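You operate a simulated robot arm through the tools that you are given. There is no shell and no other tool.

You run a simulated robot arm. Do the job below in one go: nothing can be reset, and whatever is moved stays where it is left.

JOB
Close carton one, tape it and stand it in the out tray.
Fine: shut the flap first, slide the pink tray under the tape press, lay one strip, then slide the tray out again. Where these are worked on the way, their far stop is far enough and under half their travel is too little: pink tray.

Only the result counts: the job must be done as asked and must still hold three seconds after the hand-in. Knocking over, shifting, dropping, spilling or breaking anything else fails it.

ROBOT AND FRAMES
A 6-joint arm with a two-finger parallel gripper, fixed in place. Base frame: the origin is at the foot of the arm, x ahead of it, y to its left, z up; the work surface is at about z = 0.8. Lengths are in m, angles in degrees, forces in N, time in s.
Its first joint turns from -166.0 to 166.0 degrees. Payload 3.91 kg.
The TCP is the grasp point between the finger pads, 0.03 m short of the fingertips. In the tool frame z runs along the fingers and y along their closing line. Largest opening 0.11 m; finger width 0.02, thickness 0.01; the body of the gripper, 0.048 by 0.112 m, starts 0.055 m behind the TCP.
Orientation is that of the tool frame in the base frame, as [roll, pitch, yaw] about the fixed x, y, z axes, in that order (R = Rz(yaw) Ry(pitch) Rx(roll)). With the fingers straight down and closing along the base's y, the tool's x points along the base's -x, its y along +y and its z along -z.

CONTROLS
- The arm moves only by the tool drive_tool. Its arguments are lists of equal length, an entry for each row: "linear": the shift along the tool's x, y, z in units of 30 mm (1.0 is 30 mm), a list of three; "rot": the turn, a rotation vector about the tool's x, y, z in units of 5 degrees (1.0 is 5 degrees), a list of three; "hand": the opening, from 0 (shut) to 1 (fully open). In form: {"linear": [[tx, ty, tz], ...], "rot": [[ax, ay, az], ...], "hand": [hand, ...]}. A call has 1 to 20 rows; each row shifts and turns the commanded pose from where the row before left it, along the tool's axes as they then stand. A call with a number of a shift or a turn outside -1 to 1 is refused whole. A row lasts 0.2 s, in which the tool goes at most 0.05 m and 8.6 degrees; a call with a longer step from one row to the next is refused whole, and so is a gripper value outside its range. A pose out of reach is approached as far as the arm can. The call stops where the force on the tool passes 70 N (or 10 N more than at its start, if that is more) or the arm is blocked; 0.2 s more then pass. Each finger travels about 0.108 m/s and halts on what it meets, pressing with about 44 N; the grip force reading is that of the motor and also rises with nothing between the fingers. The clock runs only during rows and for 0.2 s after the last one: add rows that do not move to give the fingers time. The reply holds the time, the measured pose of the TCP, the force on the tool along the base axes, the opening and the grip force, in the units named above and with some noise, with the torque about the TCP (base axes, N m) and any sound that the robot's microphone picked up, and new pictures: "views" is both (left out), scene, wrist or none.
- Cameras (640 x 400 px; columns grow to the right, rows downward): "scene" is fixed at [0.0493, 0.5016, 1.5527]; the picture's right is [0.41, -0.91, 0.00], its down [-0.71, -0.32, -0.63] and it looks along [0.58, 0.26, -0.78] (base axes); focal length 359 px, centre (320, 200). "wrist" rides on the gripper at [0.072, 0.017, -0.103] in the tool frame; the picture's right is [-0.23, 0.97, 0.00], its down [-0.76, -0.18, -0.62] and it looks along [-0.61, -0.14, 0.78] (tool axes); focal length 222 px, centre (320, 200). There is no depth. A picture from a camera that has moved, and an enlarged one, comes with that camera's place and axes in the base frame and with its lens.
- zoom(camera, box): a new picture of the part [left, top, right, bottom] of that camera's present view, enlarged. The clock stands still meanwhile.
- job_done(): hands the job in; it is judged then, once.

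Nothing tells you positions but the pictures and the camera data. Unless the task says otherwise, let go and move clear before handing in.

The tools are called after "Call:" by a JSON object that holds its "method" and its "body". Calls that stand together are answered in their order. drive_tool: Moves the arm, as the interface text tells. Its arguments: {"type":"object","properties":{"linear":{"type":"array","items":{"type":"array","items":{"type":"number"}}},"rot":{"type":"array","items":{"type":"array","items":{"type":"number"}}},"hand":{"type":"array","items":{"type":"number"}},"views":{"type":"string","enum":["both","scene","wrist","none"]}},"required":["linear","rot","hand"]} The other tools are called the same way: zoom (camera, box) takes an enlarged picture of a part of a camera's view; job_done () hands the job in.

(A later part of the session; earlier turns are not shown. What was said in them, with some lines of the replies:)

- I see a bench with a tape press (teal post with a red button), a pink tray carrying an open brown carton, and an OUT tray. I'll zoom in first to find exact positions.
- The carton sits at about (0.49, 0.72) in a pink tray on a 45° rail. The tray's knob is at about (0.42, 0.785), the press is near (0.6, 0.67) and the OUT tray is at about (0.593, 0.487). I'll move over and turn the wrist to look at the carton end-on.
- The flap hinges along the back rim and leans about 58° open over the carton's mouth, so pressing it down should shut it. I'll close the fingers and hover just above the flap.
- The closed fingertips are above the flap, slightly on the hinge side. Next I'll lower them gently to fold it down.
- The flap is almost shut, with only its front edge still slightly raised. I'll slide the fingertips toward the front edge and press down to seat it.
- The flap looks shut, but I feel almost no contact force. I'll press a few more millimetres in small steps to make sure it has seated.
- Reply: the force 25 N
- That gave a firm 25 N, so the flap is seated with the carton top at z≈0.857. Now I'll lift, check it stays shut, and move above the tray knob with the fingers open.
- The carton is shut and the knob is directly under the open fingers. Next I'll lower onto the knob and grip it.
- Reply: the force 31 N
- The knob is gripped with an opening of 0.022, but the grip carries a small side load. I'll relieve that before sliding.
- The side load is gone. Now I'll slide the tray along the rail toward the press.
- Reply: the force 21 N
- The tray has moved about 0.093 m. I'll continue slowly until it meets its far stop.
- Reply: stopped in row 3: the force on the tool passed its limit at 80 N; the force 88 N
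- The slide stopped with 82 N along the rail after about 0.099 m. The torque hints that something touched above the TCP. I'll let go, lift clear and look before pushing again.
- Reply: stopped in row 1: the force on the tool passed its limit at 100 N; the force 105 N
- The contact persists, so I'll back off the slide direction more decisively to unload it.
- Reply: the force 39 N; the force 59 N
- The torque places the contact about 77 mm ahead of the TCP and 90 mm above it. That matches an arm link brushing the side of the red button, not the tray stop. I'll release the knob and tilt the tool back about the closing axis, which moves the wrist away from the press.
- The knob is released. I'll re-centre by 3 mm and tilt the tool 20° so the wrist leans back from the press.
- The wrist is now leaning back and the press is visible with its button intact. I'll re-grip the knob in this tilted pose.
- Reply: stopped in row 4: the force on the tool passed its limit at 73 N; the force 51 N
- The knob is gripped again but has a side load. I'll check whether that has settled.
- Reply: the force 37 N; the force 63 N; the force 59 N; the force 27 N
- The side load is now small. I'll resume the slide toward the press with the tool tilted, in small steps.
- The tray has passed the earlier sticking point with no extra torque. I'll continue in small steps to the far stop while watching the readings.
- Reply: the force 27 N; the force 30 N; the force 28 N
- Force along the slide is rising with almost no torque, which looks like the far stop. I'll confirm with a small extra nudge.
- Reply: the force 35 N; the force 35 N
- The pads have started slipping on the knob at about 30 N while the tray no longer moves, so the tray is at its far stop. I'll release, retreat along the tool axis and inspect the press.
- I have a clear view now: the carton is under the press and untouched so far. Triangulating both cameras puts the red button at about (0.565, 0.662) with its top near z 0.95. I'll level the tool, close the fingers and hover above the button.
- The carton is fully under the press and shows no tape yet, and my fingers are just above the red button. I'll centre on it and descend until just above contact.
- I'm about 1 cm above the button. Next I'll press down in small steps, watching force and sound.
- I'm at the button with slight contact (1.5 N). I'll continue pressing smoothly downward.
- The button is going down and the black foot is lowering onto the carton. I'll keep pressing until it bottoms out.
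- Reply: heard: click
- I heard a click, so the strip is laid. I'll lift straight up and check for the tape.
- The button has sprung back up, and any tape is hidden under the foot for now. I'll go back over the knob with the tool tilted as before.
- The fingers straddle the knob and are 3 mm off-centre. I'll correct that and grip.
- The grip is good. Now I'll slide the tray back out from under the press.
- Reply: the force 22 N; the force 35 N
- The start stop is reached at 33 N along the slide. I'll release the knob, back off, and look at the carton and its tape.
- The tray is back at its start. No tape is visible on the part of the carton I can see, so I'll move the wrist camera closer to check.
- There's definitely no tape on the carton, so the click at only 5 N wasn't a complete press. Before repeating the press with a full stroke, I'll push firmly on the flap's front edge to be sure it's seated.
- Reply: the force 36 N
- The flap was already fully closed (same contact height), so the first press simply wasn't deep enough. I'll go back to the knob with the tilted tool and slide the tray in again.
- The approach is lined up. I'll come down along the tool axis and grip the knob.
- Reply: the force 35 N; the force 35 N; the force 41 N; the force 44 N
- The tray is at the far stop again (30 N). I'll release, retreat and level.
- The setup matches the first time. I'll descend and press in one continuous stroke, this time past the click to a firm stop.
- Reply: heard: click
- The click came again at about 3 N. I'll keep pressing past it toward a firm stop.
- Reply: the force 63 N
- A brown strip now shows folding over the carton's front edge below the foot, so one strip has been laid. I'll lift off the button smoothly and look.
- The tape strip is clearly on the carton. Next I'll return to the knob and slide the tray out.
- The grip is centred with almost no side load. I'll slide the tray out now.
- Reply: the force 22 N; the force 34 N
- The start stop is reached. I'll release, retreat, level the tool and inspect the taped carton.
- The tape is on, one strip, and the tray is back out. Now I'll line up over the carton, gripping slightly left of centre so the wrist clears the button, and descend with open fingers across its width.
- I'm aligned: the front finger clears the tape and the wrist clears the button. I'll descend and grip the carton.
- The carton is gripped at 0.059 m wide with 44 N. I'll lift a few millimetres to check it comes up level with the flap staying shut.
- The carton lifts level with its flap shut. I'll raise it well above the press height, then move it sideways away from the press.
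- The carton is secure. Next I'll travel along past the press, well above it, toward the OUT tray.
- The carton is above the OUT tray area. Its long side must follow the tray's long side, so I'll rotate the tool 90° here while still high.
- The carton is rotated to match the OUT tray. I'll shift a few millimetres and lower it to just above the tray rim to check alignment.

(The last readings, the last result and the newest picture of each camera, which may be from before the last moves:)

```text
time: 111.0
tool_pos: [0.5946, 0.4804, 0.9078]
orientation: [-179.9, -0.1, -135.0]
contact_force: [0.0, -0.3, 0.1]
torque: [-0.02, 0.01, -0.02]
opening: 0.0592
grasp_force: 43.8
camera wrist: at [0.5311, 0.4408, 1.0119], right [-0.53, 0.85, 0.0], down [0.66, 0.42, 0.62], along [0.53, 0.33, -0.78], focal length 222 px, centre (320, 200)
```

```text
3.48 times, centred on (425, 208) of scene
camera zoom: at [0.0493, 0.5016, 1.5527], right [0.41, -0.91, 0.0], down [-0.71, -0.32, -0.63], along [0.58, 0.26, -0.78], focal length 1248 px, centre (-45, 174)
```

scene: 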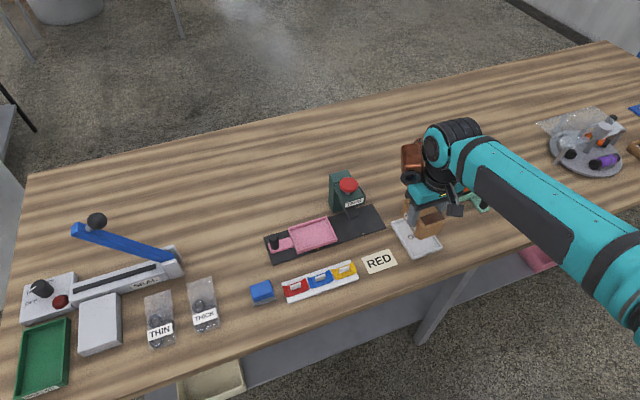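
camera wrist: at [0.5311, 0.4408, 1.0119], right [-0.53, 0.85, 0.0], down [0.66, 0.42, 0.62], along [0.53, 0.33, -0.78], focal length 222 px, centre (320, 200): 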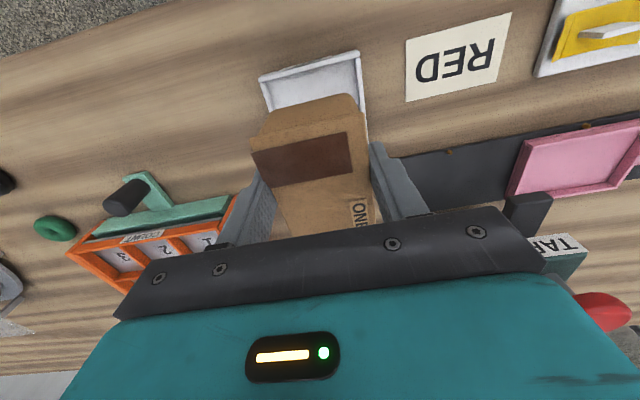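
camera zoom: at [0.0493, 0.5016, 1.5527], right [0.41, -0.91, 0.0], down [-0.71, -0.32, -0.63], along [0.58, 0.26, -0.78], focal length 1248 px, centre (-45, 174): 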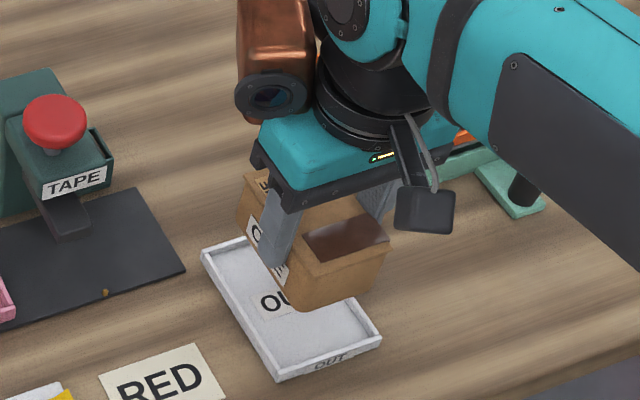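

The carton is centred within the OUT tray's rim with about 7 mm clearance all round. I'll lower it slowly into the tray.

Call:
{"method": "drive_tool", "body": {"linear": [[0, 0, 0.35], [0, 0, 0.35], [0, 0, 0.35], [0, 0, 0.25], [0, 0, 0]], "rot": [[0, 0, 0], [0, 0, 0], [0, 0, 0], [0, 0, 0], [0, 0, 0]], "hand": [0.4, 0.4, 0.4, 0.4, 0.4]}}

Call:
{"method": "zoom", "body": {"camera": "scene", "box": [370, 150, 480, 265]}}

Call:
{"method": "zoom", "body": {"camera": "wrist", "box": [200, 20, 440, 240]}}

```text
time: 112.2
tool_pos: [0.593, 0.4782, 0.8675]
orientation: [-179.9, -0.1, -134.9]
contact_force: [0.8, 0.0, -0.2]
torque: [0.01, 0.01, 0.01]
opening: 0.0593
grasp_force: 43.8
camera wrist: at [0.5305, 0.4392, 0.972], right [-0.53, 0.85, 0.0], down [0.66, 0.42, 0.62], along [0.53, 0.33, -0.78], focal length 222 px, centre (320, 200)
```

scene: 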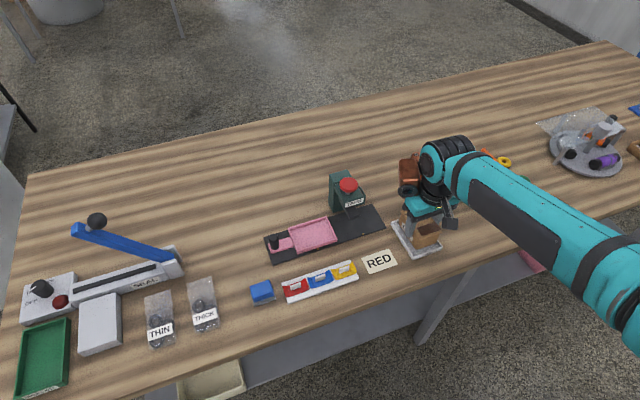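
wrist: 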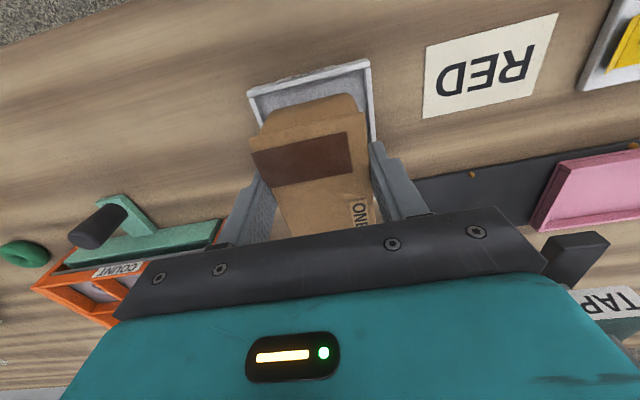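

```text
3.48 times, centred on (425, 208) of scene
camera zoom: at [0.0493, 0.5016, 1.5527], right [0.41, -0.91, 0.0], down [-0.71, -0.32, -0.63], along [0.58, 0.26, -0.78], focal length 1248 px, centre (-45, 174)
```

zoom: 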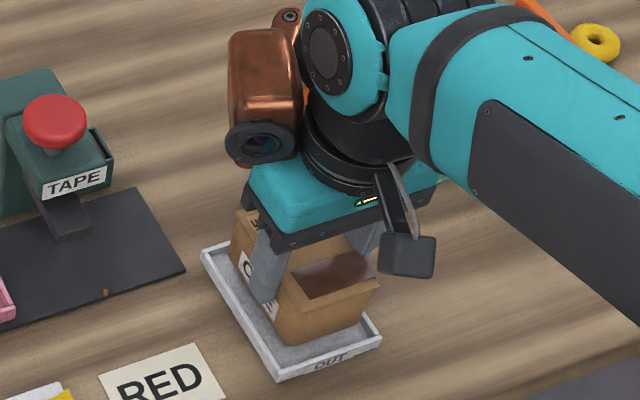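

```text
1.82 times, centred on (320, 130) of wrist
camera zoom: at [0.5305, 0.4392, 0.972], right [-0.53, 0.85, 0.0], down [0.66, 0.42, 0.62], along [0.53, 0.33, -0.78], focal length 404 px, centre (320, 327)
```

zoom: 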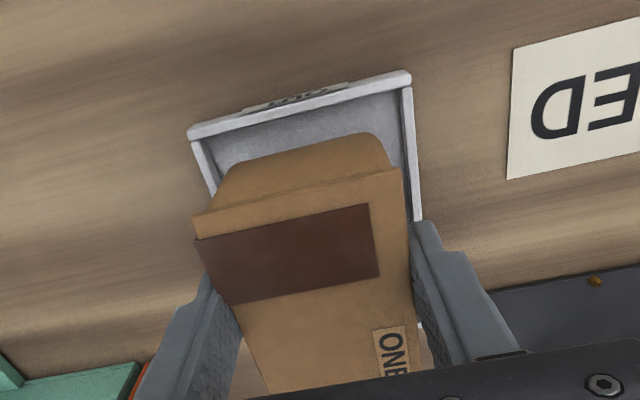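

Call:
{"method": "drive_tool", "body": {"linear": [[0, 0, 0.1], [0, 0, 0.1], [0, 0, 0]], "rot": [[0, 0, 0], [0, 0, 0], [0, 0, 0]], "hand": [0.4, 0.4, 0.4], "views": "none"}}

Call:
{"method": "zoom", "body": {"camera": "scene", "box": [370, 150, 480, 265]}}

```text
time: 113.0
tool_pos: [0.5943, 0.4788, 0.8618]
orientation: [-179.9, -0.1, -134.9]
contact_force: [-0.6, 1.0, -0.4]
torque: [-0.01, -0.01, 0.0]
opening: 0.0592
grasp_force: 43.4
```

```text
3.48 times, centred on (425, 208) of scene
camera zoom: at [0.0493, 0.5016, 1.5527], right [0.41, -0.91, 0.0], down [-0.71, -0.32, -0.63], along [0.58, 0.26, -0.78], focal length 1248 px, centre (-45, 174)
```

zoom: 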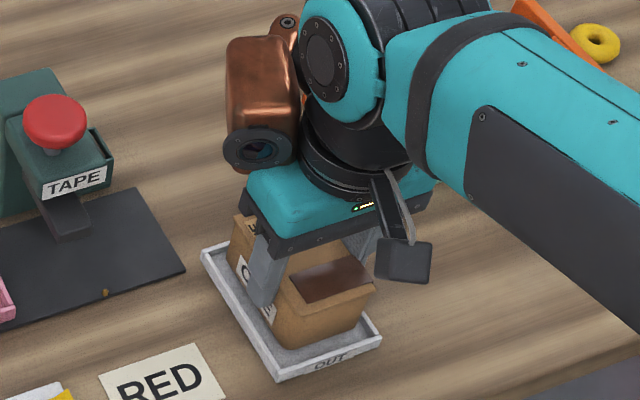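

Call:
{"method": "drive_tool", "body": {"linear": [[0, 0, 0.06], [0, 0, 0.06], [0, 0, 0]], "rot": [[0, 0, 0], [0, 0, 0], [0, 0, 0]], "hand": [0.4, 0.4, 0.4], "views": "none"}}

```text
time: 113.8
tool_pos: [0.5941, 0.4776, 0.8573]
orientation: [-179.9, -0.1, -134.9]
contact_force: [0.3, -0.2, -0.5]
torque: [0.04, 0.0, 0.0]
opening: 0.0593
grasp_force: 43.5
```

Call:
{"method": "drive_tool", "body": {"linear": [[0, 0, 0.05], [0, 0, 0.05], [0, 0, 0]], "rot": [[0, 0, 0], [0, 0, 0], [0, 0, 0]], "hand": [0.4, 0.4, 0.4], "views": "none"}}

Call:
{"method": "zoom", "body": {"camera": "scene", "box": [385, 190, 465, 265]}}

```text
time: 114.6
tool_pos: [0.5937, 0.4791, 0.8579]
orientation: [180.0, 0.2, -134.9]
contact_force: [4.3, 3.5, 27.5]
torque: [0.47, -0.12, -0.01]
opening: 0.0591
grasp_force: 44.3
```

```text
5.33 times, centred on (425, 228) of scene
camera zoom: at [0.0493, 0.5016, 1.5527], right [0.41, -0.91, 0.0], down [-0.71, -0.32, -0.63], along [0.58, 0.26, -0.78], focal length 1914 px, centre (-240, 53)
```

zoom: 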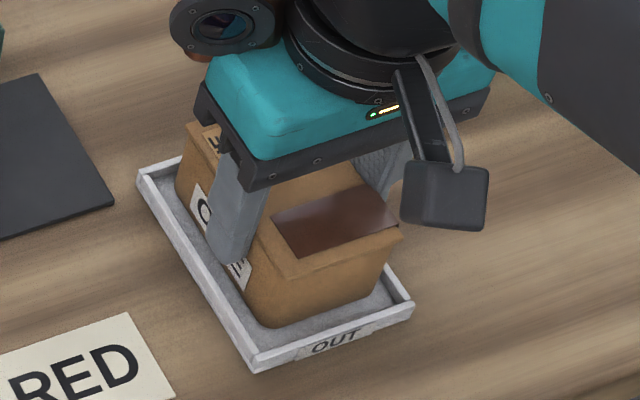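

The carton is on the tray floor (27 N contact). I'll ease off slightly, open the fingers and lift straight away.

Call:
{"method": "drive_tool", "body": {"linear": [[0, 0, -0.05], [0, 0, 0], [0, 0, 0], [0, 0, 0], [0, 0, 0]], "rot": [[0, 0, 0], [0, 0, 0], [0, 0, 0], [0, 0, 0], [0, 0, 0]], "hand": [0.4, 0.6, 0.75, 0.8, 0.8], "views": "none"}}

Call:
{"method": "zoom", "body": {"camera": "scene", "box": [385, 190, 465, 265]}}

Call:
{"method": "zoom", "body": {"camera": "wrist", "box": [200, 20, 440, 240]}}

```text
time: 115.8
tool_pos: [0.5938, 0.4798, 0.8571]
orientation: [-179.9, -0.1, -134.9]
contact_force: [0.4, 0.2, 0.3]
torque: [-0.01, -0.02, 0.02]
opening: 0.088
grasp_force: 0.0
```

```text
5.33 times, centred on (425, 228) of scene
camera zoom: at [0.0493, 0.5016, 1.5527], right [0.41, -0.91, 0.0], down [-0.71, -0.32, -0.63], along [0.58, 0.26, -0.78], focal length 1914 px, centre (-240, 53)
```

zoom: 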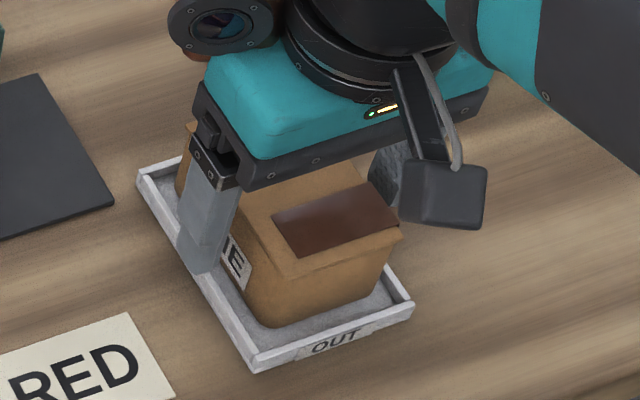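

```text
1.82 times, centred on (320, 130) of wrist
camera zoom: at [0.5309, 0.4399, 0.961], right [-0.53, 0.85, 0.0], down [0.66, 0.42, 0.62], along [0.53, 0.33, -0.78], focal length 404 px, centre (320, 327)
```

zoom: 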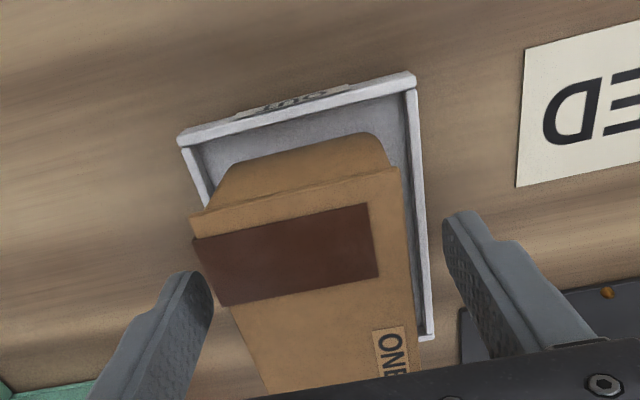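

The carton is standing in the OUT tray and the fingers are clear of it. I'll lift straight up and check everything.

Call:
{"method": "drive_tool", "body": {"linear": [[0, 0, -0.3], [0, 0, -0.6], [0, 0, -0.8], [0, 0, -0.8], [0, 0, -0.8], [0, 0, -0.8], [0, 0, -0.8], [0, 0, -0.8], [0.8, 0, 0], [0.8, 0, 0], [0.8, 0, 0], [0.8, 0, 0], [0.8, 0, 0], [0, 0, 0]], "rot": [[0, 0, 0], [0, 0, 0], [0, 0, 0], [0, 0, 0], [0, 0, 0], [0, 0, 0], [0, 0, 0], [0, 0, 0], [0, 0, 0], [0, 0, 0], [0, 0, 0], [0, 0, 0], [0, 0, 0], [0, 0, 0]], "hand": [0.8, 0.8, 0.8, 0.8, 0.8, 0.8, 0.8, 0.8, 0.8, 0.8, 0.8, 0.8, 0.8, 0.8]}}

Call:
{"method": "zoom", "body": {"camera": "scene", "box": [250, 150, 470, 300]}}

Call:
{"method": "zoom", "body": {"camera": "scene", "box": [385, 190, 465, 265]}}

```text
time: 118.8
tool_pos: [0.5101, 0.3941, 1.0297]
orientation: [-179.8, -0.2, -134.9]
contact_force: [0.1, -0.3, -0.7]
torque: [-0.02, 0.0, -0.03]
opening: 0.0882
grasp_force: 0.1
camera wrist: at [0.4467, 0.355, 1.133], right [-0.53, 0.85, 0.0], down [0.66, 0.42, 0.62], along [0.53, 0.33, -0.78], focal length 222 px, centre (320, 200)
```

scene: 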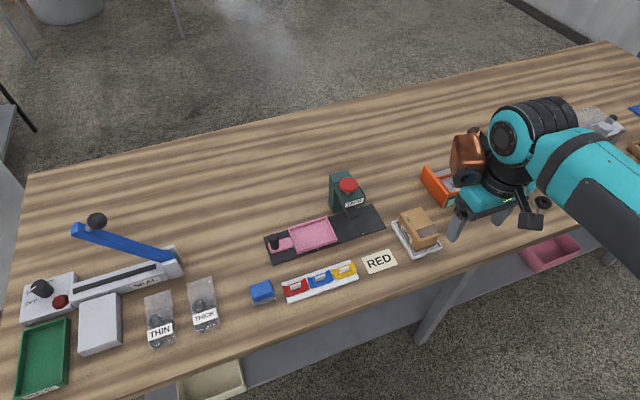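
wrist: 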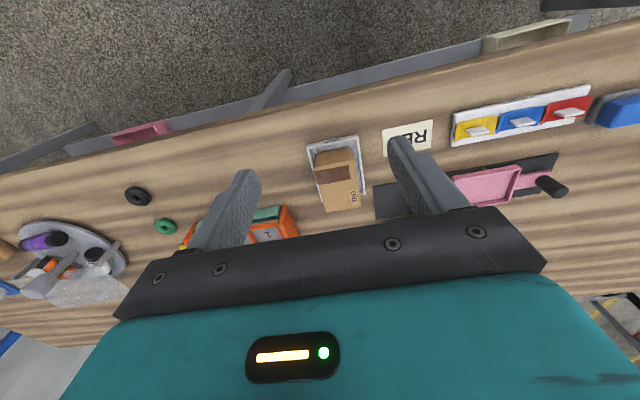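

```text
2.67 times, centred on (360, 225) of scene
camera zoom: at [0.0493, 0.5016, 1.5527], right [0.41, -0.91, 0.0], down [-0.71, -0.32, -0.63], along [0.58, 0.26, -0.78], focal length 957 px, centre (213, 133)
```

zoom: 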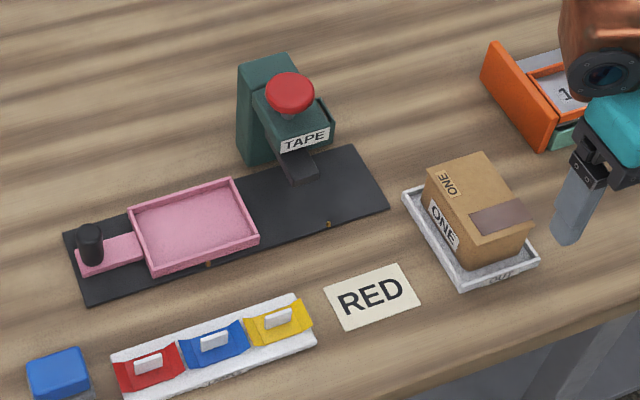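

```text
5.33 times, centred on (425, 228) of scene
camera zoom: at [0.0493, 0.5016, 1.5527], right [0.41, -0.91, 0.0], down [-0.71, -0.32, -0.63], along [0.58, 0.26, -0.78], focal length 1914 px, centre (-240, 53)
```

zoom: 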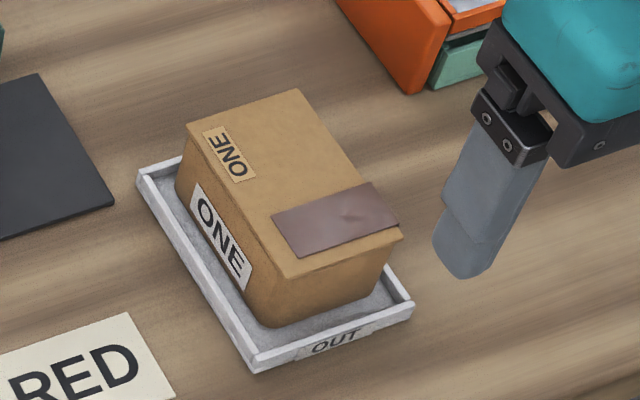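

The closed, taped carton stands upright in the OUT tray. The pink tray is back at its start and the press is released. Nothing else appears moved and the arm is clear, so I'm handing in the job.

Call:
{"method": "job_done", "body": {}}

```text
The job is handed in.
```

I closed carton one, taped it with one strip and stood it upright in the out tray. The job is handed in, but I have not seen a verdict.

- **Flap:** I shut it first and pressed it down firmly. It stayed closed from then on.
- **Tape:** The first press of the tape button clicked but laid no tape, because I stopped too early. I slid the pink tray back to its far stop and pressed all the way down. That laid the single strip, which wraps over the front edge.
- **Pink tray:** I slid it back out until it met its start stop.
- **Contact on the way:** During the first slide, part of the arm pushed against the side of the press, most likely its red button, at up to about 100 N. I backed off and tilted the tool to get past. The press and button looked undamaged and worked normally afterwards.

The last pictures show the out tray where it was at the start and nothing else on the bench visibly moved. The arm is clear of everything.
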